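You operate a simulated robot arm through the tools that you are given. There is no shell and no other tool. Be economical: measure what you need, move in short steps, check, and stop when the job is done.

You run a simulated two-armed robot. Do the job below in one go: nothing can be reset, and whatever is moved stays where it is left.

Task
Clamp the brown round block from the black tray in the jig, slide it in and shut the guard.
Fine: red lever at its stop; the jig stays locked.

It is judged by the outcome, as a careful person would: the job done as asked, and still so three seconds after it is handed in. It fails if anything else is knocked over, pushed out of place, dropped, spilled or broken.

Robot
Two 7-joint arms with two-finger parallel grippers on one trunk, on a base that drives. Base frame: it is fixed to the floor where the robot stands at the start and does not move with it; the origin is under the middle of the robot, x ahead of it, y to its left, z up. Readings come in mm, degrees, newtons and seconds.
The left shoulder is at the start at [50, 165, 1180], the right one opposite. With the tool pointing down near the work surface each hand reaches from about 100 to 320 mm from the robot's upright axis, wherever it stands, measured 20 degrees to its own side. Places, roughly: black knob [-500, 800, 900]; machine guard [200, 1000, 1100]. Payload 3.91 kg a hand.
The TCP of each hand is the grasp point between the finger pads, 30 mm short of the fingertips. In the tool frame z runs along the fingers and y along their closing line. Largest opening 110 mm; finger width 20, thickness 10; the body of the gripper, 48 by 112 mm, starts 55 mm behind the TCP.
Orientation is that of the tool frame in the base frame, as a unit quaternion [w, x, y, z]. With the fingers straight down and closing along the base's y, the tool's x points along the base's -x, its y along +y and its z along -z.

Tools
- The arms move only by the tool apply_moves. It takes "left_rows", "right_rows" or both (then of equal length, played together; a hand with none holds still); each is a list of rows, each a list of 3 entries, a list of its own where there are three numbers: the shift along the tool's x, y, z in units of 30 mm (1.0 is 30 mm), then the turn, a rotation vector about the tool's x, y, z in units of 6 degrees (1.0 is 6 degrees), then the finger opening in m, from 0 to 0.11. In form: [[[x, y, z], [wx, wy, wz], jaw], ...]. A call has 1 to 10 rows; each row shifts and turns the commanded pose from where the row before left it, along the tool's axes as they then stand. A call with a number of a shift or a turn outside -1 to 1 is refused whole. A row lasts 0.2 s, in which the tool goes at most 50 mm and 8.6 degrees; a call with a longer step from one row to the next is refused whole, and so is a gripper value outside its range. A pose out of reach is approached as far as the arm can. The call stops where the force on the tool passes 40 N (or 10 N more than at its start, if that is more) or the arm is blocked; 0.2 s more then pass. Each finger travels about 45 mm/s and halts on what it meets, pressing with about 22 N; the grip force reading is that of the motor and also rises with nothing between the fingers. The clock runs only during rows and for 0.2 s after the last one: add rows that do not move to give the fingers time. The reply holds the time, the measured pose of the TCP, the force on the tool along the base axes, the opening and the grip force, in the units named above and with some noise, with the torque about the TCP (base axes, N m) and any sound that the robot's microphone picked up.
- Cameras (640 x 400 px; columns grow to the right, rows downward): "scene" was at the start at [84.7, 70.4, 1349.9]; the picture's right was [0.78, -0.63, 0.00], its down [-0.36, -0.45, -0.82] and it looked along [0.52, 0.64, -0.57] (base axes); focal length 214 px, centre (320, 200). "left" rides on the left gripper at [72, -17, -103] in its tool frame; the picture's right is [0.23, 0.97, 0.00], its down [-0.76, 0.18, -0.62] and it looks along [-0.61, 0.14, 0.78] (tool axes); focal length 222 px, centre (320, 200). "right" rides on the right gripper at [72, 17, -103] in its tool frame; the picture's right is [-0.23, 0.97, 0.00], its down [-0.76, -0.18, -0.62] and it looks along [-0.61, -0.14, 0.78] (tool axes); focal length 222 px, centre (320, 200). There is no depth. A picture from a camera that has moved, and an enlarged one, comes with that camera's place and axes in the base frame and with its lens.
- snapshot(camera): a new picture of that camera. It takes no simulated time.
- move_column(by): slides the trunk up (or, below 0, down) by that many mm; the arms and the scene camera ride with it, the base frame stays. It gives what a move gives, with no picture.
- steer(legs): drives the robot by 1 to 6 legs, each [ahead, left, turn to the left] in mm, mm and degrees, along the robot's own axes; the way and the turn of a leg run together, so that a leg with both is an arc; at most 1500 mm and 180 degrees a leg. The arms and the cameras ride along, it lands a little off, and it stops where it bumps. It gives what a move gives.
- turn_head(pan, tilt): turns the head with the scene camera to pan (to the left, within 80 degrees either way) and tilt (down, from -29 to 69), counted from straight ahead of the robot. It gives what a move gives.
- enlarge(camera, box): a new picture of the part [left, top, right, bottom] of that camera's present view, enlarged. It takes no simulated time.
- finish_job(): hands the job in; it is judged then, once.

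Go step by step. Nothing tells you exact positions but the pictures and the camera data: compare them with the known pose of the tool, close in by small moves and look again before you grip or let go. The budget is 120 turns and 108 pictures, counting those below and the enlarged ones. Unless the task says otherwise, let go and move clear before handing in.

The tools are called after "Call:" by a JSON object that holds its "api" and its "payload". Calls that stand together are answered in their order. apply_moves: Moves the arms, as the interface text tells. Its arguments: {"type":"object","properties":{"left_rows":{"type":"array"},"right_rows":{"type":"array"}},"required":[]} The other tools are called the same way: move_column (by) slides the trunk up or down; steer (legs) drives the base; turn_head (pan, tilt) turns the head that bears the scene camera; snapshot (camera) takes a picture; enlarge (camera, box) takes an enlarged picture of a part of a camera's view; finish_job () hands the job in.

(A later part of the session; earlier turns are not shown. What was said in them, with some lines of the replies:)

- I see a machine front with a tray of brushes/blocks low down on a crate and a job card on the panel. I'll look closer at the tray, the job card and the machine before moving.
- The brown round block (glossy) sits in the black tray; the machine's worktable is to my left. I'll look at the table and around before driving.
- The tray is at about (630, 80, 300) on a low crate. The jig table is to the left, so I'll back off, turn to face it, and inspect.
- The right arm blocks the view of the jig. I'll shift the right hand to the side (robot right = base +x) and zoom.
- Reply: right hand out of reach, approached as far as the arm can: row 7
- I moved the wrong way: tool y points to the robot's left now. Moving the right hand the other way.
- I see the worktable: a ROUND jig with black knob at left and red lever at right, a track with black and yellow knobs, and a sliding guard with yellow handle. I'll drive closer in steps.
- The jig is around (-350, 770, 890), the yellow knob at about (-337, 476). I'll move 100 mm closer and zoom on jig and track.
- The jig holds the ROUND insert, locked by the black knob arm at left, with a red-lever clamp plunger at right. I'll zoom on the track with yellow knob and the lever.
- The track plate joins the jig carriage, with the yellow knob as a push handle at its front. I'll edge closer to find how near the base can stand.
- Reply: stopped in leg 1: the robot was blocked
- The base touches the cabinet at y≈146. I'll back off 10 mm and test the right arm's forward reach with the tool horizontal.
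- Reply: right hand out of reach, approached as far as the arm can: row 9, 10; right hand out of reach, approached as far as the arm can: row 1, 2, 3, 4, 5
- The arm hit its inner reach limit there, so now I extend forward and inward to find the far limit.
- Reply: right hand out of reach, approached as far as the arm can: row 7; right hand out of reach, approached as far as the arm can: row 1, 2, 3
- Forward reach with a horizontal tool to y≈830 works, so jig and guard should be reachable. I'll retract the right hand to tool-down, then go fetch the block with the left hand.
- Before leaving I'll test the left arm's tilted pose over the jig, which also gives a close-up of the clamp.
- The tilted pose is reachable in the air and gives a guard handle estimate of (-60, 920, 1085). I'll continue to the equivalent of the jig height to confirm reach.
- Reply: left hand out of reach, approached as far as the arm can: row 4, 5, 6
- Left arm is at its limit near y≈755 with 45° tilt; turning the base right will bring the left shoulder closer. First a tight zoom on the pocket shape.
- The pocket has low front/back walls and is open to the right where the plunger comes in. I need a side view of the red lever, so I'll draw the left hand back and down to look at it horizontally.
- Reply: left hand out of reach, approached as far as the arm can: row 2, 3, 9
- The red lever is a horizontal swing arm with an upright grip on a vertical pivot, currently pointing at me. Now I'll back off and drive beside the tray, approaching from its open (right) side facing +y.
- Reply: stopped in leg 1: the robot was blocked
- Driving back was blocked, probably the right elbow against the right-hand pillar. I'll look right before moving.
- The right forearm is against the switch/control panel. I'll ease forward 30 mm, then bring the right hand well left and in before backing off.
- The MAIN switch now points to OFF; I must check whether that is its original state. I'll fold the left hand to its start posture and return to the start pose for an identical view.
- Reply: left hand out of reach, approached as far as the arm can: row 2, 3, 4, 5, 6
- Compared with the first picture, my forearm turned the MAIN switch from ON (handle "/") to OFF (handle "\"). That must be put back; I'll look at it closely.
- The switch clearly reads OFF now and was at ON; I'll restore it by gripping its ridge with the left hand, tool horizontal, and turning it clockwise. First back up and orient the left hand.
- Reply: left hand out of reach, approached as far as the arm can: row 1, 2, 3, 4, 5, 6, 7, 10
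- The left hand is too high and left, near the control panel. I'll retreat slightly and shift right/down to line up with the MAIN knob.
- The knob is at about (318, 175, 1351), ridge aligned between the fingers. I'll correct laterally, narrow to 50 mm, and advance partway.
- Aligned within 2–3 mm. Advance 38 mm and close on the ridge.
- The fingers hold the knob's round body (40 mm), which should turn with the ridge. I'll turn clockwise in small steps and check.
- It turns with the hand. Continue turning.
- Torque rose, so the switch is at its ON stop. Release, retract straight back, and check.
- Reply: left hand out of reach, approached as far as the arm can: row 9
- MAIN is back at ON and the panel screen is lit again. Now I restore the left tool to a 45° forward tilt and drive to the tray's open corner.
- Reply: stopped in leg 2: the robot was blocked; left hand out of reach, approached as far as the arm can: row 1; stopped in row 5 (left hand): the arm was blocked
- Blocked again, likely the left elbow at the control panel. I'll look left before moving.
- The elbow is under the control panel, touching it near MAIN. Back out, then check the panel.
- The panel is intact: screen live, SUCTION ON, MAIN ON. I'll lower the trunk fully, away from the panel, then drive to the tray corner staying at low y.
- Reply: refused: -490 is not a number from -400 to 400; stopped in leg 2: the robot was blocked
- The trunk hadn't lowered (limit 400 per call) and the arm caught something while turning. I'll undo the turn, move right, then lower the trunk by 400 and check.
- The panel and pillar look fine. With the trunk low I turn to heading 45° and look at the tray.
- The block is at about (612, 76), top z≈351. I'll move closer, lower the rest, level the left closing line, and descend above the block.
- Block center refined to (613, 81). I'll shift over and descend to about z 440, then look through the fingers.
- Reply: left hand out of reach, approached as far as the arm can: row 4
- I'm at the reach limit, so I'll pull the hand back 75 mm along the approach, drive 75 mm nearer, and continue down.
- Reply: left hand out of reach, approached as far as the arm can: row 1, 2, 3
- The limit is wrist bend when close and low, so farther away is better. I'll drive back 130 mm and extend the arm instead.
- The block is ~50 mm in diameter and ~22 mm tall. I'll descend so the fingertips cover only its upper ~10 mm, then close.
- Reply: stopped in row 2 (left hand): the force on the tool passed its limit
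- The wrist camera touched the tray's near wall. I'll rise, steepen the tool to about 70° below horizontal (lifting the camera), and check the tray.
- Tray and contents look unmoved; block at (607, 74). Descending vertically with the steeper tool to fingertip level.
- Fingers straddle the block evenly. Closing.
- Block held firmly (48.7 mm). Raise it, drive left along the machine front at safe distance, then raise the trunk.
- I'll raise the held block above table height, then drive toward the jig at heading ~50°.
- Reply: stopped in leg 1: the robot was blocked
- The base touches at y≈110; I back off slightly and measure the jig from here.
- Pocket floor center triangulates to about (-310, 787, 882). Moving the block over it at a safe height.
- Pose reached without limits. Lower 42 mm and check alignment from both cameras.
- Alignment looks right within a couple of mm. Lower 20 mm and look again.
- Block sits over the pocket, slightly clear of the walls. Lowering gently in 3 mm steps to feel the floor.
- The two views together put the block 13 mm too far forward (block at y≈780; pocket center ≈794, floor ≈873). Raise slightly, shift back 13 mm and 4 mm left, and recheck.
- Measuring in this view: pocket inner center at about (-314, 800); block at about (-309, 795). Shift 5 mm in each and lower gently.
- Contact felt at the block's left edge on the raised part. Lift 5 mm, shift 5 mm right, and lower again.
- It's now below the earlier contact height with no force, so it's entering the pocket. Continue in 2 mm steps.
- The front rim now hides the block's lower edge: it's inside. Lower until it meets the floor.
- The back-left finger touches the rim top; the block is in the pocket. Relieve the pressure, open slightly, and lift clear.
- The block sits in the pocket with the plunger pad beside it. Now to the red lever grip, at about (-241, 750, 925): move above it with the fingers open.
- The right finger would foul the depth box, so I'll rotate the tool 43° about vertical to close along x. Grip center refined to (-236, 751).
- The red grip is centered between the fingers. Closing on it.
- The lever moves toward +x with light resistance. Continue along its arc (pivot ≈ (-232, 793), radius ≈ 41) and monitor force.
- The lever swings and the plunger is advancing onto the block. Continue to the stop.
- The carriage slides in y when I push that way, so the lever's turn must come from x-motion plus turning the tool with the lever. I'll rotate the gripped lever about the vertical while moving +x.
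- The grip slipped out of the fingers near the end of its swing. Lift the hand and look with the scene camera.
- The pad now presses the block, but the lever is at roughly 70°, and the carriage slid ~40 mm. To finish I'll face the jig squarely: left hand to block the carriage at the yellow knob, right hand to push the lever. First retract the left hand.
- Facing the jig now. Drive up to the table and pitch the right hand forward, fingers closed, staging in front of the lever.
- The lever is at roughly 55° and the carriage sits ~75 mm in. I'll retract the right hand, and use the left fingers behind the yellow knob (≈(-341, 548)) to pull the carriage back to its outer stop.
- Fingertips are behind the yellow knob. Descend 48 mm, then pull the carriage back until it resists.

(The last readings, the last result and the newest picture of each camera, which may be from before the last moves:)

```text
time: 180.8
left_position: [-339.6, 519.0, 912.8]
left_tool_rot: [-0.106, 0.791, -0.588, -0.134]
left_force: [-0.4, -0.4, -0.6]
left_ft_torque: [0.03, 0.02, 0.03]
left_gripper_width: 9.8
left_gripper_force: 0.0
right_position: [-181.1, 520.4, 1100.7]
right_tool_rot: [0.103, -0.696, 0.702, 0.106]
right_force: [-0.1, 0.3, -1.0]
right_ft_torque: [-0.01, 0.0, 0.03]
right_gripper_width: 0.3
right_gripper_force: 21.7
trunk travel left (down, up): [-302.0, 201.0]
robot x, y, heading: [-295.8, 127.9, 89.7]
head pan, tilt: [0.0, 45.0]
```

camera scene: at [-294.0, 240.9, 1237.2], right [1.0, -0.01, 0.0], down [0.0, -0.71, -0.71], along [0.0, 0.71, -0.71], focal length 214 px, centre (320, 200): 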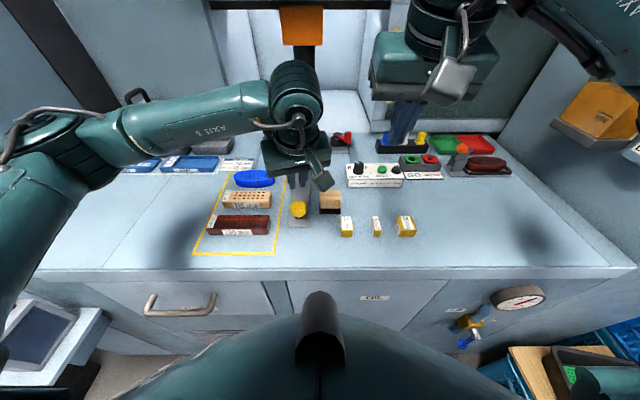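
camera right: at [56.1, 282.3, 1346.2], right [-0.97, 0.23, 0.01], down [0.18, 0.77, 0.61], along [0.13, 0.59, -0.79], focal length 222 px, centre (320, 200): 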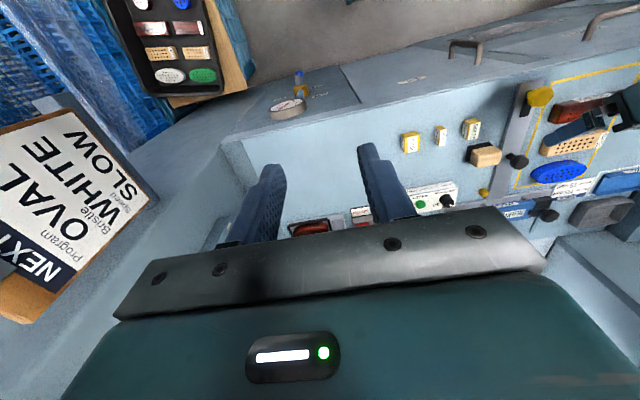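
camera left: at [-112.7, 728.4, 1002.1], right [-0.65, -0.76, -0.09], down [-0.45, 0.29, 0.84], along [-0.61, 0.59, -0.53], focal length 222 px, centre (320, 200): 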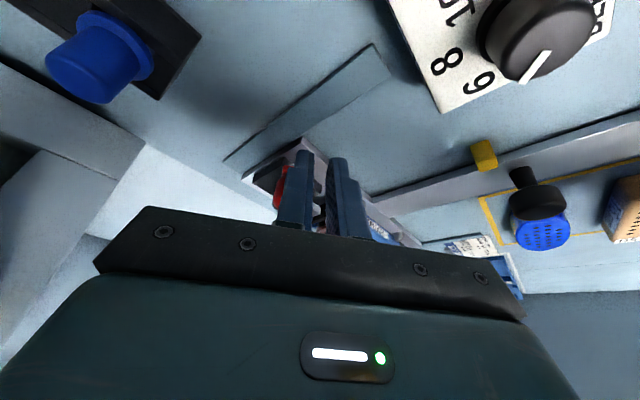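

Call:
{"api": "apply_moves", "payload": {"left_rows": [[[0.3, 0.096, -0.11], [0, 0, 0], 0.01], [[0.3, 0.096, -0.11], [0, 0, 0], 0.01], [[0.3, 0.096, -0.11], [0, 0, 0], 0.01], [[0.3, 0.096, -0.11], [0, 0, 0], 0.01], [[0.3, 0.096, -0.11], [0, 0, 0], 0.01]]}}

Call:
{"api": "enlarge", "payload": {"camera": "scene", "box": [240, 110, 400, 230]}}

```text
time: 181.6
left_position: [-340.3, 499.3, 916.2]
left_tool_rot: [-0.115, 0.795, -0.578, -0.143]
left_force: [-2.3, 9.5, 1.0]
left_ft_torque: [0.18, 0.14, 0.01]
left_gripper_width: 9.8
left_gripper_force: 0.1
right_position: [-181.1, 520.3, 1099.8]
right_tool_rot: [0.102, -0.696, 0.703, 0.105]
right_force: [0.4, -0.2, 0.2]
right_ft_torque: [0.04, -0.02, 0.03]
right_gripper_width: 0.0
right_gripper_force: 21.9
trunk travel left (down, up): [-302.0, 201.0]
robot x, y, heading: [-296.7, 128.3, 89.5]
head pan, tilt: [0.0, 45.0]
stopped in row 3 (left hand): the force on the tool passed its limit (the readings are from after the stop); the commanded pose is now the measured one
```

```text
3.33 times, centred on (320, 170) of scene
camera zoom: at [-294.5, 241.5, 1237.3], right [1.0, -0.01, 0.0], down [0.0, -0.71, -0.71], along [0.0, 0.71, -0.71], focal length 715 px, centre (320, 300)
```

zoom: 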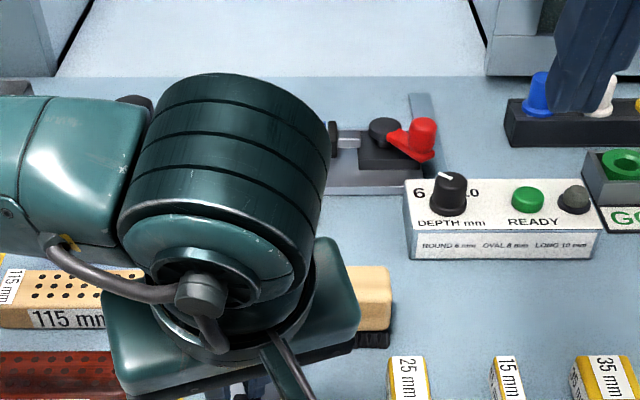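

The carriage is back at its outer stop and my left fingers block it from sliding in. The lever grip is at (-210, 756); bring the right hand in front of it.

Call:
{"api": "apply_moves", "payload": {"right_rows": [[[-0.764, 0.11, 0.68], [0, 0, 0], 0.0], [[-0.764, 0.11, 0.68], [0, 0, 0], 0.0], [[-0.764, 0.11, 0.68], [0, 0, 0], 0.0], [[-0.764, 0.11, 0.68], [0, 0, 0], 0.0], [[-0.764, 0.11, 0.68], [0, 0, 0], 0.0], [[-0.764, 0.11, 0.68], [0, 0, 0], 0.0], [[-0.764, 0.11, 0.68], [0, 0, 0], 0.0]]}}

Call:
{"api": "apply_moves", "payload": {"right_rows": [[[0.225, 0, 0.744], [0, 0, 0], 0.0], [[0.225, 0, 0.744], [0, 0, 0], 0.0], [[0.225, 0, 0.744], [0, 0, 0], 0.0], [[0, 0, 0], [0, 0, 0], 0.0]]}}

```text
time: 183.2
left_position: [-340.7, 499.9, 916.0]
left_tool_rot: [-0.116, 0.794, -0.579, -0.143]
left_force: [-6.2, 19.6, 16.7]
left_ft_torque: [0.34, 0.14, -0.12]
left_gripper_width: 10.0
left_gripper_force: 0.1
right_position: [-202.1, 718.1, 1010.1]
right_tool_rot: [0.103, -0.696, 0.703, 0.104]
right_force: [0.0, -0.3, -0.3]
right_ft_torque: [0.0, -0.01, -0.01]
right_gripper_width: 0.0
right_gripper_force: 21.7
trunk travel left (down, up): [-302.0, 201.0]
robot x, y, heading: [-291.5, 129.7, 89.5]
head pan, tilt: [0.0, 45.0]
```

```text
time: 184.2
left_position: [-340.9, 500.6, 916.2]
left_tool_rot: [-0.116, 0.794, -0.579, -0.144]
left_force: [-5.6, 20.3, 18.8]
left_ft_torque: [0.31, 0.19, -0.11]
left_gripper_width: 10.1
left_gripper_force: 0.3
right_position: [-201.1, 717.7, 940.7]
right_tool_rot: [0.103, -0.696, 0.702, 0.105]
right_force: [-0.2, 0.6, 0.0]
right_ft_torque: [0.0, 0.0, 0.0]
right_gripper_width: 0.0
right_gripper_force: 22.1
trunk travel left (down, up): [-302.0, 201.0]
robot x, y, heading: [-294.2, 129.8, 89.8]
head pan, tilt: [0.0, 45.0]
```

Both in place. Push the lever grip +y in 5 mm steps.

Call:
{"api": "apply_moves", "payload": {"right_rows": [[[-0.16, 0, 0.048], [0, 0, 0], 0.0], [[-0.16, 0, 0.048], [0, 0, 0], 0.0], [[-0.16, 0, 0.048], [0, 0, 0], 0.0], [[-0.16, 0, 0.048], [0, 0, 0], 0.0], [[-0.16, 0, 0.048], [0, 0, 0], 0.0], [[-0.16, 0, 0.048], [0, 0, 0], 0.0]]}}

```text
time: 185.6
left_position: [-341.9, 501.2, 915.8]
left_tool_rot: [-0.116, 0.795, -0.578, -0.143]
left_force: [-7.0, 21.4, 18.4]
left_ft_torque: [0.32, 0.19, -0.12]
left_gripper_width: 10.1
left_gripper_force: 0.1
right_position: [-204.2, 747.9, 940.8]
right_tool_rot: [0.103, -0.697, 0.702, 0.107]
right_force: [0.2, -0.5, 0.5]
right_ft_torque: [0.03, -0.03, -0.03]
right_gripper_width: 0.0
right_gripper_force: 22.4
trunk travel left (down, up): [-302.0, 201.0]
robot x, y, heading: [-294.7, 126.3, 89.6]
head pan, tilt: [0.0, 45.0]
```

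Call:
{"api": "apply_moves", "payload": {"right_rows": [[[-0.16, 0, 0.048], [0, 0, 0], 0.0], [[-0.16, 0, 0.048], [0, 0, 0], 0.0], [[-0.16, 0, 0.048], [0, 0, 0], 0.0], [[-0.16, 0, 0.048], [0, 0, 0], 0.0]]}}

```text
time: 186.6
left_position: [-341.6, 499.8, 915.9]
left_tool_rot: [-0.116, 0.794, -0.579, -0.142]
left_force: [-7.2, 21.8, 18.1]
left_ft_torque: [0.34, 0.18, -0.11]
left_gripper_width: 10.2
left_gripper_force: 0.1
right_position: [-202.4, 767.7, 941.1]
right_tool_rot: [0.103, -0.696, 0.703, 0.104]
right_force: [0.3, -0.5, 0.5]
right_ft_torque: [0.01, 0.04, 0.02]
right_gripper_width: 0.0
right_gripper_force: 21.9
trunk travel left (down, up): [-302.0, 201.0]
robot x, y, heading: [-296.9, 128.4, 89.9]
head pan, tilt: [0.0, 45.0]
```

Call:
{"api": "enlarge", "payload": {"camera": "right", "box": [200, 40, 440, 220]}}

```text
2.22 times, centred on (320, 130) of right
camera zoom: at [-220.2, 668.3, 1018.7], right [-0.97, 0.23, 0.07], down [0.19, 0.55, 0.82], along [0.15, 0.81, -0.57], focal length 494 px, centre (320, 356)
```

zoom: 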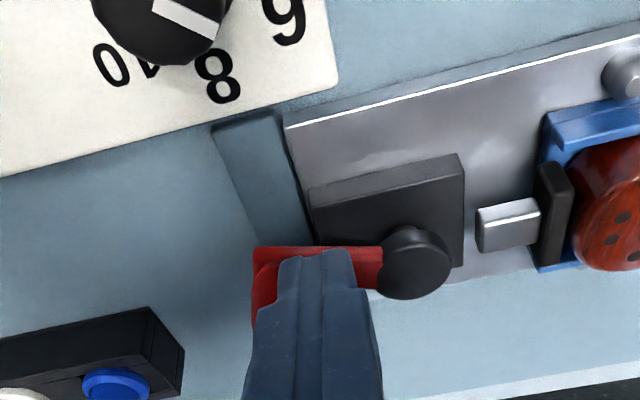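

The lever now points straight out to the right (≈90°). Push on to feel for the stop.

Call:
{"api": "apply_moves", "payload": {"right_rows": [[[-0.16, 0, 0.048], [0, 0, 0], 0.0], [[-0.16, 0, 0.048], [0, 0, 0], 0.0], [[-0.16, 0, 0.048], [0, 0, 0], 0.0]]}}

```text
time: 187.4
left_position: [-342.1, 500.2, 916.4]
left_tool_rot: [-0.116, 0.795, -0.579, -0.142]
left_force: [-5.5, 22.7, 15.0]
left_ft_torque: [0.34, 0.23, -0.06]
left_gripper_width: 9.0
left_gripper_force: 0.0
right_position: [-205.3, 781.5, 941.4]
right_tool_rot: [0.103, -0.698, 0.7, 0.107]
right_force: [-9.7, -4.3, -0.6]
right_ft_torque: [-0.12, 0.22, 0.09]
right_gripper_width: 0.1
right_gripper_force: 21.4
trunk travel left (down, up): [-302.0, 201.0]
robot x, y, heading: [-294.4, 128.1, 89.9]
head pan, tilt: [0.0, 45.0]
```

Call:
{"api": "apply_moves", "payload": {"right_rows": [[[-0.16, -0.05, 0.048], [0, 0, 0], 0.0], [[-0.16, -0.03, 0.048], [0, 0, 0], 0.0]]}}

Call:
{"api": "enlarge", "payload": {"camera": "right", "box": [200, 40, 440, 220]}}

```text
time: 188.0
left_position: [-341.6, 499.4, 915.6]
left_tool_rot: [-0.118, 0.794, -0.579, -0.142]
left_force: [-4.2, 26.3, 10.3]
left_ft_torque: [0.37, 0.3, 0.0]
left_gripper_width: 7.7
left_gripper_force: 0.0
right_position: [-204.1, 789.6, 941.3]
right_tool_rot: [0.1, -0.698, 0.701, 0.105]
right_force: [-19.4, -16.6, 0.1]
right_ft_torque: [-0.48, 0.57, -0.02]
right_gripper_width: 0.0
right_gripper_force: 21.9
trunk travel left (down, up): [-302.0, 201.0]
robot x, y, heading: [-293.1, 125.6, 89.5]
head pan, tilt: [0.0, 45.0]
```

```text
2.22 times, centred on (320, 130) of right
camera zoom: at [-221.6, 691.5, 1019.4], right [-0.97, 0.22, 0.07], down [0.19, 0.55, 0.81], along [0.14, 0.81, -0.58], focal length 494 px, centre (320, 356)
```

zoom: 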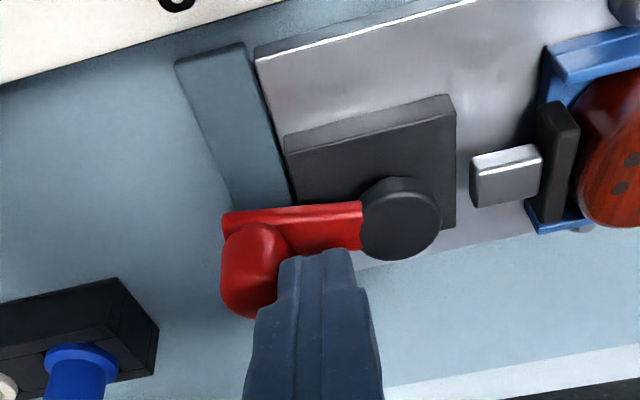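

The lever stays at 90° and the finger slid past beside the grip: that is its stop. Lift the right hand clear and back.

Call:
{"api": "apply_moves", "payload": {"right_rows": [[[-0.29, 0, -0.957], [0, 0, 0], 0.0], [[-0.29, 0, -0.957], [0, 0, 0], 0.0], [[-0.29, 0, -0.957], [0, 0, 0], 0.0], [[0.957, 0, -0.29], [0, 0, 0], 0.0], [[0.957, 0, -0.29], [0, 0, 0], 0.0], [[0.957, 0, -0.29], [0, 0, 0], 0.0], [[0.957, 0, -0.29], [0, 0, 0], 0.0], [[0.957, 0, -0.29], [0, 0, 0], 0.0], [[0.957, 0, -0.29], [0, 0, 0], 0.0], [[0.957, 0, -0.29], [0, 0, 0], 0.0]]}}

Call:
{"api": "apply_moves", "payload": {"left_rows": [[[-0.3, -0.096, 0.11], [0, 0, 0], 0.01], [[-0.341, 0, -0.94], [0, 0, 0], 0.01], [[-0.341, 0, -0.94], [0, 0, 0], 0.01], [[0.9, 0.288, -0.329], [0, 0, 0], 0.01], [[0.9, 0.288, -0.329], [0, 0, 0], 0.01], [[0.7, 0.224, -0.256], [0, 0, 0], 0.01]]}}

```text
time: 190.2
left_position: [-341.3, 501.6, 914.6]
left_tool_rot: [-0.114, 0.795, -0.579, -0.142]
left_force: [-9.1, 20.9, 1.1]
left_ft_torque: [0.4, 0.18, -0.11]
left_gripper_width: 10.8
left_gripper_force: 1.1
right_position: [-201.8, 581.2, 1031.4]
right_tool_rot: [0.102, -0.696, 0.703, 0.104]
right_force: [-0.3, -0.4, 0.4]
right_ft_torque: [0.01, -0.01, 0.02]
right_gripper_width: 0.1
right_gripper_force: 21.2
trunk travel left (down, up): [-302.0, 201.0]
robot x, y, heading: [-293.9, 126.9, 89.9]
head pan, tilt: [0.0, 45.0]
```

```text
time: 191.6
left_position: [-338.7, 421.8, 974.5]
left_tool_rot: [-0.114, 0.794, -0.58, -0.141]
left_force: [0.2, -0.1, -0.6]
left_ft_torque: [-0.01, 0.03, 0.0]
left_gripper_width: 10.3
left_gripper_force: 0.0
right_position: [-201.3, 580.8, 1032.6]
right_tool_rot: [0.102, -0.696, 0.703, 0.105]
right_force: [0.1, 0.2, 0.1]
right_ft_torque: [-0.04, -0.01, 0.0]
right_gripper_width: 0.0
right_gripper_force: 22.0
trunk travel left (down, up): [-302.0, 201.0]
robot x, y, heading: [-297.0, 131.6, 89.6]
head pan, tilt: [0.0, 45.0]
```

Now use the left fingertips in front of the yellow knob to push the carriage in. Descend and start pushing.

Call:
{"api": "apply_moves", "payload": {"left_rows": [[[0.341, 0, 0.94], [0, 0, 0], 0.01], [[0.3, 0, 0.83], [0, 0, 0], 0.01], [[-0.45, -0.144, 0.165], [0, 0, 0], 0.01], [[-0.45, -0.144, 0.165], [0, 0, 0], 0.01], [[-0.45, -0.144, 0.165], [0, 0, 0], 0.01], [[-0.45, -0.144, 0.165], [0, 0, 0], 0.01], [[-0.45, -0.144, 0.165], [0, 0, 0], 0.01], [[-0.45, -0.144, 0.165], [0, 0, 0], 0.01], [[-0.45, -0.144, 0.165], [0, 0, 0], 0.01], [[-0.45, -0.144, 0.165], [0, 0, 0], 0.01]]}}

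Call:
{"api": "apply_moves", "payload": {"left_rows": [[[-0.45, -0.144, 0.165], [0, 0, 0], 0.01], [[-0.45, -0.144, 0.165], [0, 0, 0], 0.01], [[-0.45, -0.144, 0.165], [0, 0, 0], 0.01], [[-0.45, -0.144, 0.165], [0, 0, 0], 0.01], [[-0.45, -0.144, 0.165], [0, 0, 0], 0.01], [[-0.45, -0.144, 0.165], [0, 0, 0], 0.01]]}}

```text
time: 193.8
left_position: [-341.6, 545.1, 919.7]
left_tool_rot: [-0.115, 0.793, -0.581, -0.142]
left_force: [-0.5, -1.0, 0.1]
left_ft_torque: [-0.01, 0.0, 0.0]
left_gripper_width: 10.1
left_gripper_force: 0.0
right_position: [-201.4, 580.7, 1031.0]
right_tool_rot: [0.103, -0.696, 0.703, 0.106]
right_force: [0.3, -0.1, 0.5]
right_ft_torque: [0.0, 0.0, 0.02]
right_gripper_width: 0.2
right_gripper_force: 21.6
trunk travel left (down, up): [-302.0, 201.0]
robot x, y, heading: [-294.6, 130.2, 89.8]
head pan, tilt: [0.0, 45.0]
```

```text
time: 195.2
left_position: [-342.3, 636.3, 920.7]
left_tool_rot: [-0.114, 0.794, -0.58, -0.143]
left_force: [0.2, -1.4, -0.2]
left_ft_torque: [0.04, 0.02, 0.01]
left_gripper_width: 9.7
left_gripper_force: 0.1
right_position: [-200.1, 579.5, 1031.0]
right_tool_rot: [0.103, -0.696, 0.703, 0.106]
right_force: [0.8, 0.2, 0.4]
right_ft_torque: [0.01, -0.01, -0.01]
right_gripper_width: 0.0
right_gripper_force: 22.1
trunk travel left (down, up): [-302.0, 201.0]
robot x, y, heading: [-293.9, 125.7, 89.7]
head pan, tilt: [0.0, 45.0]
```

Call:
{"api": "apply_moves", "payload": {"left_rows": [[[-0.3, -0.096, 0.11], [0, 0, 0], 0.01], [[-0.3, -0.096, 0.11], [0, 0, 0], 0.01], [[-0.3, -0.096, 0.11], [0, 0, 0], 0.01], [[-0.3, -0.096, 0.11], [0, 0, 0], 0.01], [[-0.3, -0.096, 0.11], [0, 0, 0], 0.01], [[-0.3, -0.096, 0.11], [0, 0, 0], 0.01], [[-0.3, -0.096, 0.11], [0, 0, 0], 0.01], [[-0.3, -0.096, 0.11], [0, 0, 0], 0.01]]}}

```text
time: 197.0
left_position: [-340.9, 712.0, 924.4]
left_tool_rot: [-0.115, 0.793, -0.581, -0.142]
left_force: [2.2, -22.3, 10.0]
left_ft_torque: [-0.48, -0.1, -0.2]
left_gripper_width: 7.5
left_gripper_force: 0.1
right_position: [-201.0, 577.5, 1031.9]
right_tool_rot: [0.104, -0.696, 0.703, 0.106]
right_force: [-0.2, 0.8, -0.5]
right_ft_torque: [0.01, 0.03, 0.01]
right_gripper_width: 0.1
right_gripper_force: 21.4
trunk travel left (down, up): [-302.0, 201.0]
robot x, y, heading: [-293.8, 129.0, 89.7]
head pan, tilt: [0.0, 45.0]
```

Resistance at about 270 mm of travel: the inner stop. One more small push to confirm, then lift away and look.

Call:
{"api": "apply_moves", "payload": {"left_rows": [[[-0.2, -0.064, 0.07], [0, 0, 0], 0.01], [[0, 0, 0], [0, 0, 0], 0.01]]}}

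Call:
{"api": "apply_moves", "payload": {"left_rows": [[[0.5, 0.16, -0.18], [0, 0, 0], 0.01], [[-0.34, 0, -0.94], [0, 0, 0], 0.01], [[-0.34, 0, -0.94], [0, 0, 0], 0.01], [[-0.34, 0, -0.94], [0, 0, 0], 0.01], [[0.9, 0.288, -0.329], [0, 0, 0], 0.01], [[0.9, 0.288, -0.329], [0, 0, 0], 0.01], [[0.9, 0.288, -0.329], [0, 0, 0], 0.01], [[0.8, 0.98, -0.3], [0, 0, 0], 0.01], [[0.5, 0.98, -0.3], [0, 0, 0], 0.01], [[0.3, 0.98, -0.3], [0, 0, 0], 0.01]]}}

Call:
{"api": "turn_head", "payload": {"pan": -8, "tilt": 25}}

Call:
{"api": "snapshot", "payload": {"camera": "scene"}}

```text
time: 197.6
left_position: [-341.6, 718.4, 927.0]
left_tool_rot: [-0.117, 0.793, -0.581, -0.142]
left_force: [3.1, -30.6, 22.7]
left_ft_torque: [-0.74, -0.25, -0.24]
left_gripper_width: 7.0
left_gripper_force: 0.1
right_position: [-200.7, 575.9, 1032.8]
right_tool_rot: [0.104, -0.696, 0.702, 0.107]
right_force: [0.3, 0.4, 0.4]
right_ft_torque: [-0.04, -0.03, 0.01]
right_gripper_width: 0.5
right_gripper_force: 22.1
trunk travel left (down, up): [-302.0, 201.0]
robot x, y, heading: [-293.5, 128.1, 89.9]
head pan, tilt: [0.0, 45.0]
```

```text
time: 199.8
left_position: [-411.4, 535.8, 1017.7]
left_tool_rot: [-0.114, 0.795, -0.58, -0.141]
left_force: [-0.4, 0.3, -0.5]
left_ft_torque: [0.0, 0.0, -0.01]
left_gripper_width: 10.0
left_gripper_force: 0.1
right_position: [-201.4, 579.2, 1031.8]
right_tool_rot: [0.103, -0.696, 0.702, 0.105]
right_force: [-0.3, -0.5, -0.3]
right_ft_torque: [-0.01, 0.0, -0.01]
right_gripper_width: 0.1
right_gripper_force: 22.0
trunk travel left (down, up): [-302.0, 201.0]
robot x, y, heading: [-296.2, 126.9, 89.8]
head pan, tilt: [0.0, 45.0]
```

```text
time: 200.6
left_position: [-410.0, 536.6, 1018.3]
left_tool_rot: [-0.113, 0.794, -0.58, -0.141]
left_force: [-0.4, -0.1, -0.1]
left_ft_torque: [-0.02, 0.01, 0.02]
left_gripper_width: 10.2
left_gripper_force: 0.2
right_position: [-199.6, 580.2, 1031.6]
right_tool_rot: [0.102, -0.696, 0.703, 0.104]
right_force: [0.5, 0.7, -0.8]
right_ft_torque: [0.03, 0.02, -0.02]
right_gripper_width: 0.0
right_gripper_force: 22.0
trunk travel left (down, up): [-302.0, 201.0]
robot x, y, heading: [-293.6, 131.1, 89.8]
head pan, tilt: [-8.0, 25.0]
```

```text
1 pictures are left
camera scene: at [-281.5, 251.4, 1267.7], right [0.99, -0.15, 0.0], down [-0.06, -0.42, -0.91], along [0.13, 0.9, -0.42], focal length 214 px, centre (320, 200)
```

scene: 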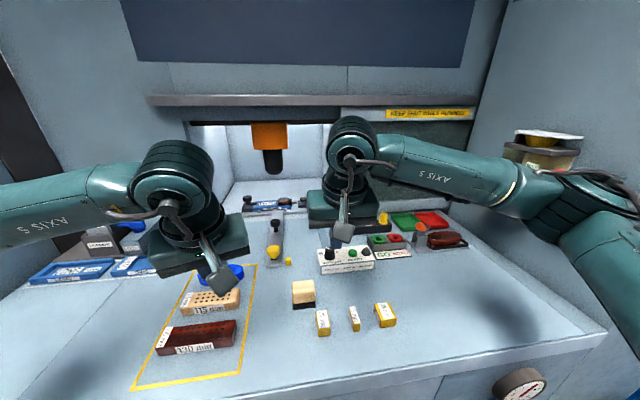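

The carriage is fully in. Next the guard: the handle bar is at about (-91, 874), z 1010–1165. I'll retract the left hand, turn the robot left so the right arm reaches farther, and come in on the bar's right side.

Call:
{"api": "apply_moves", "payload": {"left_rows": [[[0.9, 0.288, -0.329], [0, 0, 0], 0.01], [[0.9, 0.288, -0.329], [0, 0, 0], 0.01], [[0.9, 0.288, -0.329], [0, 0, 0], 0.01], [[0.9, 0.288, -0.329], [0, 0, 0], 0.01]]}}

Call:
{"api": "steer", "payload": {"legs": [[-150, 20, 0], [0, 0, 40], [80, -75, 0]]}}

```text
time: 201.6
left_position: [-406.4, 414.5, 1014.3]
left_tool_rot: [-0.114, 0.794, -0.58, -0.142]
left_force: [-0.3, 0.7, -0.6]
left_ft_torque: [-0.03, 0.02, -0.02]
left_gripper_width: 10.1
left_gripper_force: 0.1
right_position: [-200.6, 581.6, 1031.2]
right_tool_rot: [0.102, -0.696, 0.703, 0.105]
right_force: [-0.3, -0.3, -0.1]
right_ft_torque: [0.0, -0.03, -0.03]
right_gripper_width: 0.0
right_gripper_force: 22.3
trunk travel left (down, up): [-302.0, 201.0]
robot x, y, heading: [-296.7, 127.8, 90.0]
head pan, tilt: [-8.0, 25.0]
```

```text
time: 205.7
left_position: [-580.1, 232.8, 1015.5]
left_tool_rot: [-0.058, 0.945, -0.271, -0.172]
left_force: [0.0, 0.7, -0.3]
left_ft_torque: [-0.01, 0.0, -0.01]
left_gripper_width: 9.9
left_gripper_force: 0.1
right_position: [-529.3, 491.9, 1030.9]
right_tool_rot: [-0.06, 0.896, -0.42, -0.134]
right_force: [-0.1, 0.8, -0.5]
right_ft_torque: [-0.02, 0.0, 0.0]
right_gripper_width: 0.1
right_gripper_force: 21.9
trunk travel left (down, up): [-302.0, 201.0]
robot x, y, heading: [-308.1, 90.4, 130.0]
head pan, tilt: [-8.0, 25.0]
```

Call:
{"api": "apply_moves", "payload": {"right_rows": [[[0.289, -0.878, -0.088], [0.276, 0, 0.912], 0.0], [[0.204, -0.904, -0.062], [0.276, 0, 0.912], 0.0], [[0.117, -0.92, -0.036], [0.276, 0, 0.912], 0.0], [[0.029, -0.928, -0.009], [0.276, 0, 0.912], 0.0], [[-0.06, -0.927, 0.018], [0.276, 0, 0.912], 0.0], [[-0.147, -0.916, 0.045], [0.276, 0, 0.912], 0.0], [[-0.234, -0.896, 0.071], [0.276, 0, 0.912], 0.0]]}}

Call:
{"api": "apply_moves", "payload": {"right_rows": [[[-0.574, -1, 0.175], [0, -1, 0], 0.0], [[-0.552, -1, 0.234], [0, -1, 0], 0.0], [[-0.525, -1, 0.291], [0, -1, 0], 0.0], [[-0.491, -1, 0.344], [0, -1, 0], 0.0], [[-0.453, -1, 0.394], [0, -1, 0], 0.0], [[-0.409, -1, 0.439], [0, -1, 0], 0.0], [[-0.361, -1, 0.479], [0, -1, 0], 0.0], [[-0.309, -1, 0.514], [0, -1, 0], 0.0], [[-0.254, -1, 0.544], [0, 0, 0], 0.0], [[-0.254, -1, 0.544], [0, 0, 0], 0.0]]}}

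```text
time: 207.3
left_position: [-579.4, 231.4, 1015.4]
left_tool_rot: [-0.059, 0.945, -0.27, -0.173]
left_force: [0.4, 0.4, -0.5]
left_ft_torque: [-0.01, -0.02, 0.02]
left_gripper_width: 10.1
left_gripper_force: 0.0
right_position: [-347.7, 560.1, 1031.8]
right_tool_rot: [0.101, -0.698, 0.701, 0.104]
right_force: [0.1, -0.3, 0.2]
right_ft_torque: [0.0, -0.02, 0.0]
right_gripper_width: 0.1
right_gripper_force: 22.3
trunk travel left (down, up): [-302.0, 201.0]
robot x, y, heading: [-308.7, 89.3, 130.2]
head pan, tilt: [-8.0, 25.0]
```

```text
time: 209.5
left_position: [-580.0, 232.2, 1015.3]
left_tool_rot: [-0.058, 0.945, -0.271, -0.172]
left_force: [-0.4, -0.4, 1.1]
left_ft_torque: [0.03, 0.02, 0.04]
left_gripper_width: 9.9
left_gripper_force: 0.1
right_position: [-47.4, 740.5, 1027.9]
right_tool_rot: [0.378, -0.596, 0.598, 0.379]
right_force: [0.7, -0.1, -0.3]
right_ft_torque: [-0.01, 0.0, 0.0]
right_gripper_width: 0.0
right_gripper_force: 21.7
trunk travel left (down, up): [-302.0, 201.0]
robot x, y, heading: [-311.2, 84.9, 130.1]
head pan, tilt: [-8.0, 25.0]
```

Staged right of the bar. Raise to z≈1092 and advance gently toward the guard panel.

Call:
{"api": "apply_moves", "payload": {"right_rows": [[[-0.634, 0, -0.296], [0, 0, 0], 0.0], [[-0.634, 0, -0.296], [0, 0, 0], 0.0], [[-0.634, 0, -0.296], [0, 0, 0], 0.0], [[-0.42, 0, 0.9], [0, 0, 0], 0.0], [[-0.42, 0, 0.9], [0, 0, 0], 0.0], [[-0.3, 0, 0.63], [0, 0, 0], 0.0], [[-0.2, 0, 0.42], [0, 0, 0], 0.0], [[-0.2, 0, 0.42], [0, 0, 0], 0.0]]}}

```text
time: 211.3
left_position: [-580.0, 231.6, 1014.5]
left_tool_rot: [-0.058, 0.946, -0.27, -0.172]
left_force: [-1.2, -0.4, -0.1]
left_ft_torque: [0.03, -0.04, 0.0]
left_gripper_width: 10.2
left_gripper_force: 0.0
right_position: [-46.0, 847.4, 1091.4]
right_tool_rot: [0.378, -0.596, 0.599, 0.379]
right_force: [0.5, -0.2, -0.5]
right_ft_torque: [0.0, -0.01, 0.0]
right_gripper_width: 0.2
right_gripper_force: 21.6
trunk travel left (down, up): [-302.0, 201.0]
robot x, y, heading: [-307.6, 85.5, 130.1]
head pan, tilt: [-8.0, 25.0]
```

Call:
{"api": "apply_moves", "payload": {"right_rows": [[[-0.12, 0, 0.26], [0, 0, 0], 0.0], [[-0.12, 0, 0.26], [0, 0, 0], 0.0], [[-0.12, 0, 0.26], [0, 0, 0], 0.0], [[-0.12, 0, 0.26], [0, 0, 0], 0.0], [[-0.12, 0, 0.26], [0, 0, 0], 0.0]]}}

```text
time: 212.5
left_position: [-580.5, 232.5, 1015.2]
left_tool_rot: [-0.058, 0.946, -0.27, -0.173]
left_force: [-0.2, -0.7, -0.3]
left_ft_torque: [0.01, -0.01, -0.03]
left_gripper_width: 10.0
left_gripper_force: 0.0
right_position: [-46.6, 891.5, 1092.0]
right_tool_rot: [0.378, -0.596, 0.598, 0.38]
right_force: [0.4, 0.4, -1.0]
right_ft_torque: [0.0, 0.01, 0.0]
right_gripper_width: 0.0
right_gripper_force: 22.1
trunk travel left (down, up): [-302.0, 201.0]
robot x, y, heading: [-309.1, 87.2, 130.1]
head pan, tilt: [-8.0, 25.0]
```

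No contact yet, and the fingers span y≈845–921, covering the bar. Sweep left to catch it.

Call:
{"api": "apply_moves", "payload": {"right_rows": [[[0, 0.5, 0], [0, 0, 0], 0.0], [[0, 0.5, 0], [0, 0, 0], 0.0], [[0, 0.5, 0], [0, 0, 0], 0.0], [[0, 0.5, 0], [0, 0, 0], 0.0]]}}

```text
time: 213.5
left_position: [-579.5, 231.5, 1014.8]
left_tool_rot: [-0.058, 0.945, -0.27, -0.173]
left_force: [-0.8, -0.2, -0.5]
left_ft_torque: [0.0, 0.03, 0.01]
left_gripper_width: 9.9
left_gripper_force: 0.0
right_position: [-106.3, 892.2, 1091.9]
right_tool_rot: [0.378, -0.596, 0.599, 0.379]
right_force: [-0.4, 0.2, -0.7]
right_ft_torque: [0.01, 0.04, -0.02]
right_gripper_width: 0.2
right_gripper_force: 21.7
trunk travel left (down, up): [-302.0, 201.0]
robot x, y, heading: [-309.2, 89.0, 130.3]
head pan, tilt: [-8.0, 25.0]
```

By triangulation the bar (-92, 872) must be in front of my finger, so the guard is sliding freely. Continue pushing left.

Call:
{"api": "apply_moves", "payload": {"right_rows": [[[0, 0.8, 0], [0, 0, 0], 0.0], [[0, 0.8, 0], [0, 0, 0], 0.0], [[0, 0.8, 0], [0, 0, 0], 0.0], [[0, 0.8, 0], [0, 0, 0], 0.0], [[0, 0.8, 0], [0, 0, 0], 0.0], [[0, 0.8, 0], [0, 0, 0], 0.0], [[0, 0.8, 0], [0, 0, 0], 0.0], [[0, 0.8, 0], [0, 0, 0], 0.0]]}}

```text
time: 215.3
left_position: [-581.1, 232.2, 1013.8]
left_tool_rot: [-0.057, 0.946, -0.269, -0.172]
left_force: [-0.3, -0.8, 0.1]
left_ft_torque: [0.01, -0.01, 0.02]
left_gripper_width: 10.1
left_gripper_force: 0.1
right_position: [-299.1, 891.5, 1093.3]
right_tool_rot: [0.377, -0.596, 0.598, 0.38]
right_force: [-0.5, 0.3, -0.1]
right_ft_torque: [0.05, 0.02, 0.0]
right_gripper_width: 0.1
right_gripper_force: 21.5
trunk travel left (down, up): [-302.0, 201.0]
robot x, y, heading: [-310.6, 86.6, 130.3]
head pan, tilt: [-8.0, 25.0]
```

Call:
{"api": "apply_moves", "payload": {"right_rows": [[[0, 0.6, 0], [0, 0, 0], 0.0], [[0, 0.6, 0], [0, 0, 0], 0.0], [[0, 0.6, 0], [0, 0, 0], 0.0], [[0, 0.6, 0], [0, 0, 0], 0.0], [[0, 0.6, 0], [0, 0, 0], 0.0], [[0, 0.6, 0], [0, 0, 0], 0.0]]}}

```text
time: 216.7
left_position: [-579.8, 233.0, 1014.1]
left_tool_rot: [-0.057, 0.946, -0.27, -0.172]
left_force: [0.1, 0.1, 0.1]
left_ft_torque: [0.0, 0.0, 0.01]
left_gripper_width: 9.8
left_gripper_force: 0.0
right_position: [-409.1, 890.3, 1093.0]
right_tool_rot: [0.378, -0.597, 0.597, 0.38]
right_force: [0.7, 0.4, -0.3]
right_ft_torque: [0.01, -0.03, -0.02]
right_gripper_width: 0.3
right_gripper_force: 21.9
trunk travel left (down, up): [-302.0, 201.0]
robot x, y, heading: [-311.1, 86.4, 130.1]
head pan, tilt: [-8.0, 25.0]
```

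Call:
{"api": "apply_moves", "payload": {"right_rows": [[[0, 0.5, 0], [0, 0, 0], 0.0], [[0, 0.5, 0], [0, 0, 0], 0.0], [[0, 0.5, 0], [0, 0, 0], 0.0], [[0, 0.5, 0], [0, 0, 0], 0.0], [[0, 0.5, 0], [0, 0, 0], 0.0]]}}

```text
time: 217.9
left_position: [-580.5, 230.9, 1015.0]
left_tool_rot: [-0.058, 0.945, -0.27, -0.172]
left_force: [-0.7, -0.1, -0.9]
left_ft_torque: [-0.01, 0.0, 0.02]
left_gripper_width: 10.1
left_gripper_force: 0.0
right_position: [-467.5, 883.9, 1093.2]
right_tool_rot: [0.379, -0.595, 0.599, 0.38]
right_force: [2.4, 1.1, 0.8]
right_ft_torque: [0.01, -0.03, 0.03]
right_gripper_width: 0.1
right_gripper_force: 21.8
right hand out of reach, approached as far as the arm can: row 5
trunk travel left (down, up): [-302.0, 201.0]
robot x, y, heading: [-309.1, 84.3, 129.8]
head pan, tilt: [-8.0, 25.0]
```

At the arm's reach limit; I'll carry the guard the remaining way by driving the base left in small steps.

Call:
{"api": "steer", "payload": {"legs": [[32, 38, 0]]}}

```text
time: 218.8
left_position: [-630.6, 230.6, 1014.7]
left_tool_rot: [-0.058, 0.946, -0.269, -0.172]
left_force: [-0.6, -0.2, -0.5]
left_ft_torque: [-0.02, 0.0, 0.01]
left_gripper_width: 10.0
left_gripper_force: 0.0
right_position: [-521.1, 882.8, 1093.2]
right_tool_rot: [0.378, -0.596, 0.597, 0.38]
right_force: [-0.5, -0.3, 1.1]
right_ft_torque: [0.01, -0.02, -0.05]
right_gripper_width: 0.0
right_gripper_force: 22.0
trunk travel left (down, up): [-302.0, 201.0]
robot x, y, heading: [-360.7, 84.0, 130.1]
head pan, tilt: [-8.0, 25.0]
```

Call:
{"api": "apply_moves", "payload": {"right_rows": [[[0, 0.3, 0], [0, 0, 0], 0.0], [[0, 0.3, 0], [0, 0, 0], 0.0], [[0, 0.3, 0], [0, 0, 0], 0.0]]}}

```text
time: 219.6
left_position: [-629.3, 231.2, 1015.8]
left_tool_rot: [-0.057, 0.946, -0.269, -0.173]
left_force: [-0.7, 0.1, -0.3]
left_ft_torque: [-0.01, -0.01, 0.0]
left_gripper_width: 9.9
left_gripper_force: 0.2
right_position: [-525.8, 871.6, 1094.5]
right_tool_rot: [0.377, -0.597, 0.597, 0.381]
right_force: [0.1, -0.2, 0.0]
right_ft_torque: [-0.04, 0.0, 0.03]
right_gripper_width: 0.0
right_gripper_force: 21.9
right hand out of reach, approached as far as the arm can: row 1, 2, 3
trunk travel left (down, up): [-302.0, 201.0]
robot x, y, heading: [-359.6, 87.5, 130.0]
head pan, tilt: [-8.0, 25.0]
```

Call:
{"api": "steer", "payload": {"legs": [[19, 23, 0]]}}

```text
time: 220.4
left_position: [-660.2, 230.3, 1014.6]
left_tool_rot: [-0.057, 0.946, -0.269, -0.173]
left_force: [0.4, 0.1, 0.2]
left_ft_torque: [-0.01, 0.01, 0.0]
left_gripper_width: 10.0
left_gripper_force: 0.1
right_position: [-555.8, 870.6, 1094.7]
right_tool_rot: [-0.377, 0.597, -0.597, -0.381]
right_force: [-0.3, -0.6, -0.1]
right_ft_torque: [0.0, -0.02, -0.02]
right_gripper_width: 0.0
right_gripper_force: 21.8
trunk travel left (down, up): [-302.0, 201.0]
robot x, y, heading: [-388.1, 84.4, 130.2]
head pan, tilt: [-8.0, 25.0]
```

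No end stop felt yet, so I must look now. Aim the head at the opening and use the last picture.

Call:
{"api": "turn_head", "payload": {"pan": -45, "tilt": 22}}

Call:
{"api": "snapshot", "payload": {"camera": "scene"}}

```text
time: 221.5
left_position: [-658.7, 230.2, 1014.8]
left_tool_rot: [-0.058, 0.946, -0.27, -0.172]
left_force: [-0.1, 0.1, 0.6]
left_ft_torque: [-0.02, 0.02, -0.01]
left_gripper_width: 9.9
left_gripper_force: 0.1
right_position: [-555.0, 871.7, 1094.6]
right_tool_rot: [-0.376, 0.597, -0.597, -0.381]
right_force: [0.0, -0.6, 0.0]
right_ft_torque: [-0.01, 0.01, 0.01]
right_gripper_width: 0.2
right_gripper_force: 22.0
trunk travel left (down, up): [-302.0, 201.0]
robot x, y, heading: [-390.3, 85.2, 130.2]
head pan, tilt: [-45.0, 22.0]
```

```text
0 pictures are left
camera scene: at [-399.2, 202.9, 1272.7], right [1.0, -0.09, 0.0], down [-0.03, -0.37, -0.93], along [0.08, 0.92, -0.37], focal length 214 px, centre (320, 200)
```

scene: 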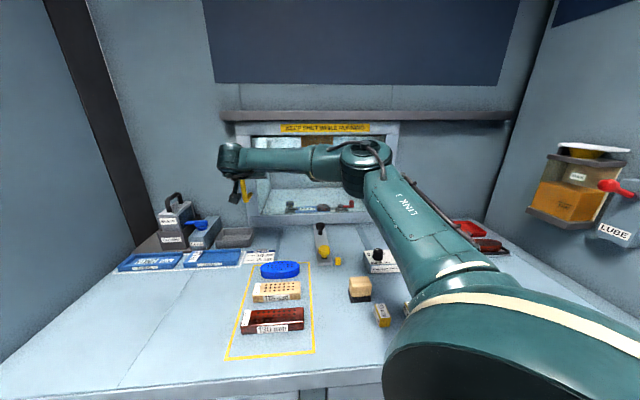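

The guard has moved across and the jig with its lever shows behind the window. I'll keep nudging left in small steps until I feel its end stop.

Call:
{"api": "steer", "payload": {"legs": [[8, 9, 0]]}}

```text
time: 222.2
left_position: [-670.8, 231.7, 1014.2]
left_tool_rot: [-0.057, 0.946, -0.269, -0.172]
left_force: [0.1, -0.7, 0.8]
left_ft_torque: [0.01, 0.0, 0.03]
left_gripper_width: 10.3
left_gripper_force: 0.0
right_position: [-567.6, 873.2, 1094.5]
right_tool_rot: [-0.376, 0.597, -0.597, -0.381]
right_force: [0.8, -0.2, 0.0]
right_ft_torque: [0.02, -0.01, -0.04]
right_gripper_width: 0.0
right_gripper_force: 22.4
trunk travel left (down, up): [-302.0, 201.0]
robot x, y, heading: [-401.6, 86.9, 130.0]
head pan, tilt: [-45.0, 22.0]
```

Call:
{"api": "steer", "payload": {"legs": [[8, 9, 0]]}}

```text
time: 223.1
left_position: [-683.2, 230.5, 1013.2]
left_tool_rot: [-0.059, 0.946, -0.269, -0.172]
left_force: [0.4, 0.3, -0.1]
left_ft_torque: [0.01, 0.03, -0.01]
left_gripper_width: 9.9
left_gripper_force: 0.1
right_position: [-569.0, 876.4, 1094.6]
right_tool_rot: [0.383, -0.59, 0.605, 0.373]
right_force: [2.0, -1.5, 0.7]
right_ft_torque: [0.01, 0.03, 0.01]
right_gripper_width: 0.0
right_gripper_force: 22.4
trunk travel left (down, up): [-302.0, 201.0]
robot x, y, heading: [-412.4, 86.0, 130.1]
head pan, tilt: [-45.0, 22.0]
stopped in leg 1: the force on the tool passed its limit (the readings are from after the stop); the commanded pose is now the measured one
```

The push hit the limit at the end stop: the guard is shut. Ease off the bar, withdraw the right hand, and back away.

Call:
{"api": "apply_moves", "payload": {"right_rows": [[[0, -0.3, 0], [0, 0, 0], 0.0], [[0.2, -0.1, -0.43], [0, 0, 0], 0.0], [[0.42, 0, -0.9], [0, 0, 0], 0.0], [[0.42, 0, -0.9], [0, 0, 0], 0.0], [[0.42, 0, -0.9], [0, 0, 0], 0.0], [[0.42, 0, -0.9], [0, 0, 0], 0.0], [[0.42, 0, -0.9], [0, 0, 0], 0.0], [[0.42, 0, -0.9], [0, 0, 0], 0.0]]}}

Call:
{"api": "steer", "payload": {"legs": [[-115, -96, 0]]}}

```text
time: 224.9
left_position: [-681.9, 232.1, 1015.8]
left_tool_rot: [-0.057, 0.945, -0.271, -0.172]
left_force: [0.2, -0.6, -0.8]
left_ft_torque: [-0.02, 0.01, 0.02]
left_gripper_width: 9.8
left_gripper_force: 0.0
right_position: [-562.7, 682.4, 1093.6]
right_tool_rot: [0.382, -0.59, 0.605, 0.374]
right_force: [0.7, -0.3, 1.0]
right_ft_torque: [0.02, 0.0, -0.03]
right_gripper_width: 0.0
right_gripper_force: 22.0
trunk travel left (down, up): [-302.0, 201.0]
robot x, y, heading: [-409.7, 82.3, 130.0]
head pan, tilt: [-45.0, 22.0]
```

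```text
time: 226.3
left_position: [-536.7, 207.0, 1014.2]
left_tool_rot: [-0.058, 0.945, -0.272, -0.172]
left_force: [-0.1, -0.9, 0.3]
left_ft_torque: [0.02, 0.02, 0.02]
left_gripper_width: 10.2
left_gripper_force: 0.1
right_position: [-415.6, 657.1, 1094.3]
right_tool_rot: [0.383, -0.589, 0.606, 0.373]
right_force: [0.1, 0.5, 0.9]
right_ft_torque: [-0.01, 0.03, -0.02]
right_gripper_width: 0.0
right_gripper_force: 22.3
trunk travel left (down, up): [-302.0, 201.0]
robot x, y, heading: [-266.2, 59.8, 129.7]
head pan, tilt: [-45.0, 22.0]
```

Both hands are clear of the machine: the block is clamped, the carriage is in and the guard is at its end stop. I'm handing in.

Call:
{"api": "finish_job", "payload": {}}

```text
The job is handed in.
```

The brown round block is clamped in the jig with the red lever at its stop. The carriage is slid in to its inner stop, the guard is pushed shut to its end stop, and I left the jig's black lock knob alone.

- **MAIN switch:** while driving, my right forearm knocked it from ON to OFF. I turned it back to ON; the panel screen came on again and the switch looked right in later views.
- **Bumps:** the base touched the cabinet front, the left elbow touched the control panel or pillar, and the wrist camera touched the tray wall. I saw no damage and nothing visibly moved.
- **Not seen at the end:** I had no pictures left for the last push on the guard. That it is fully shut rests on the force at its end stop.
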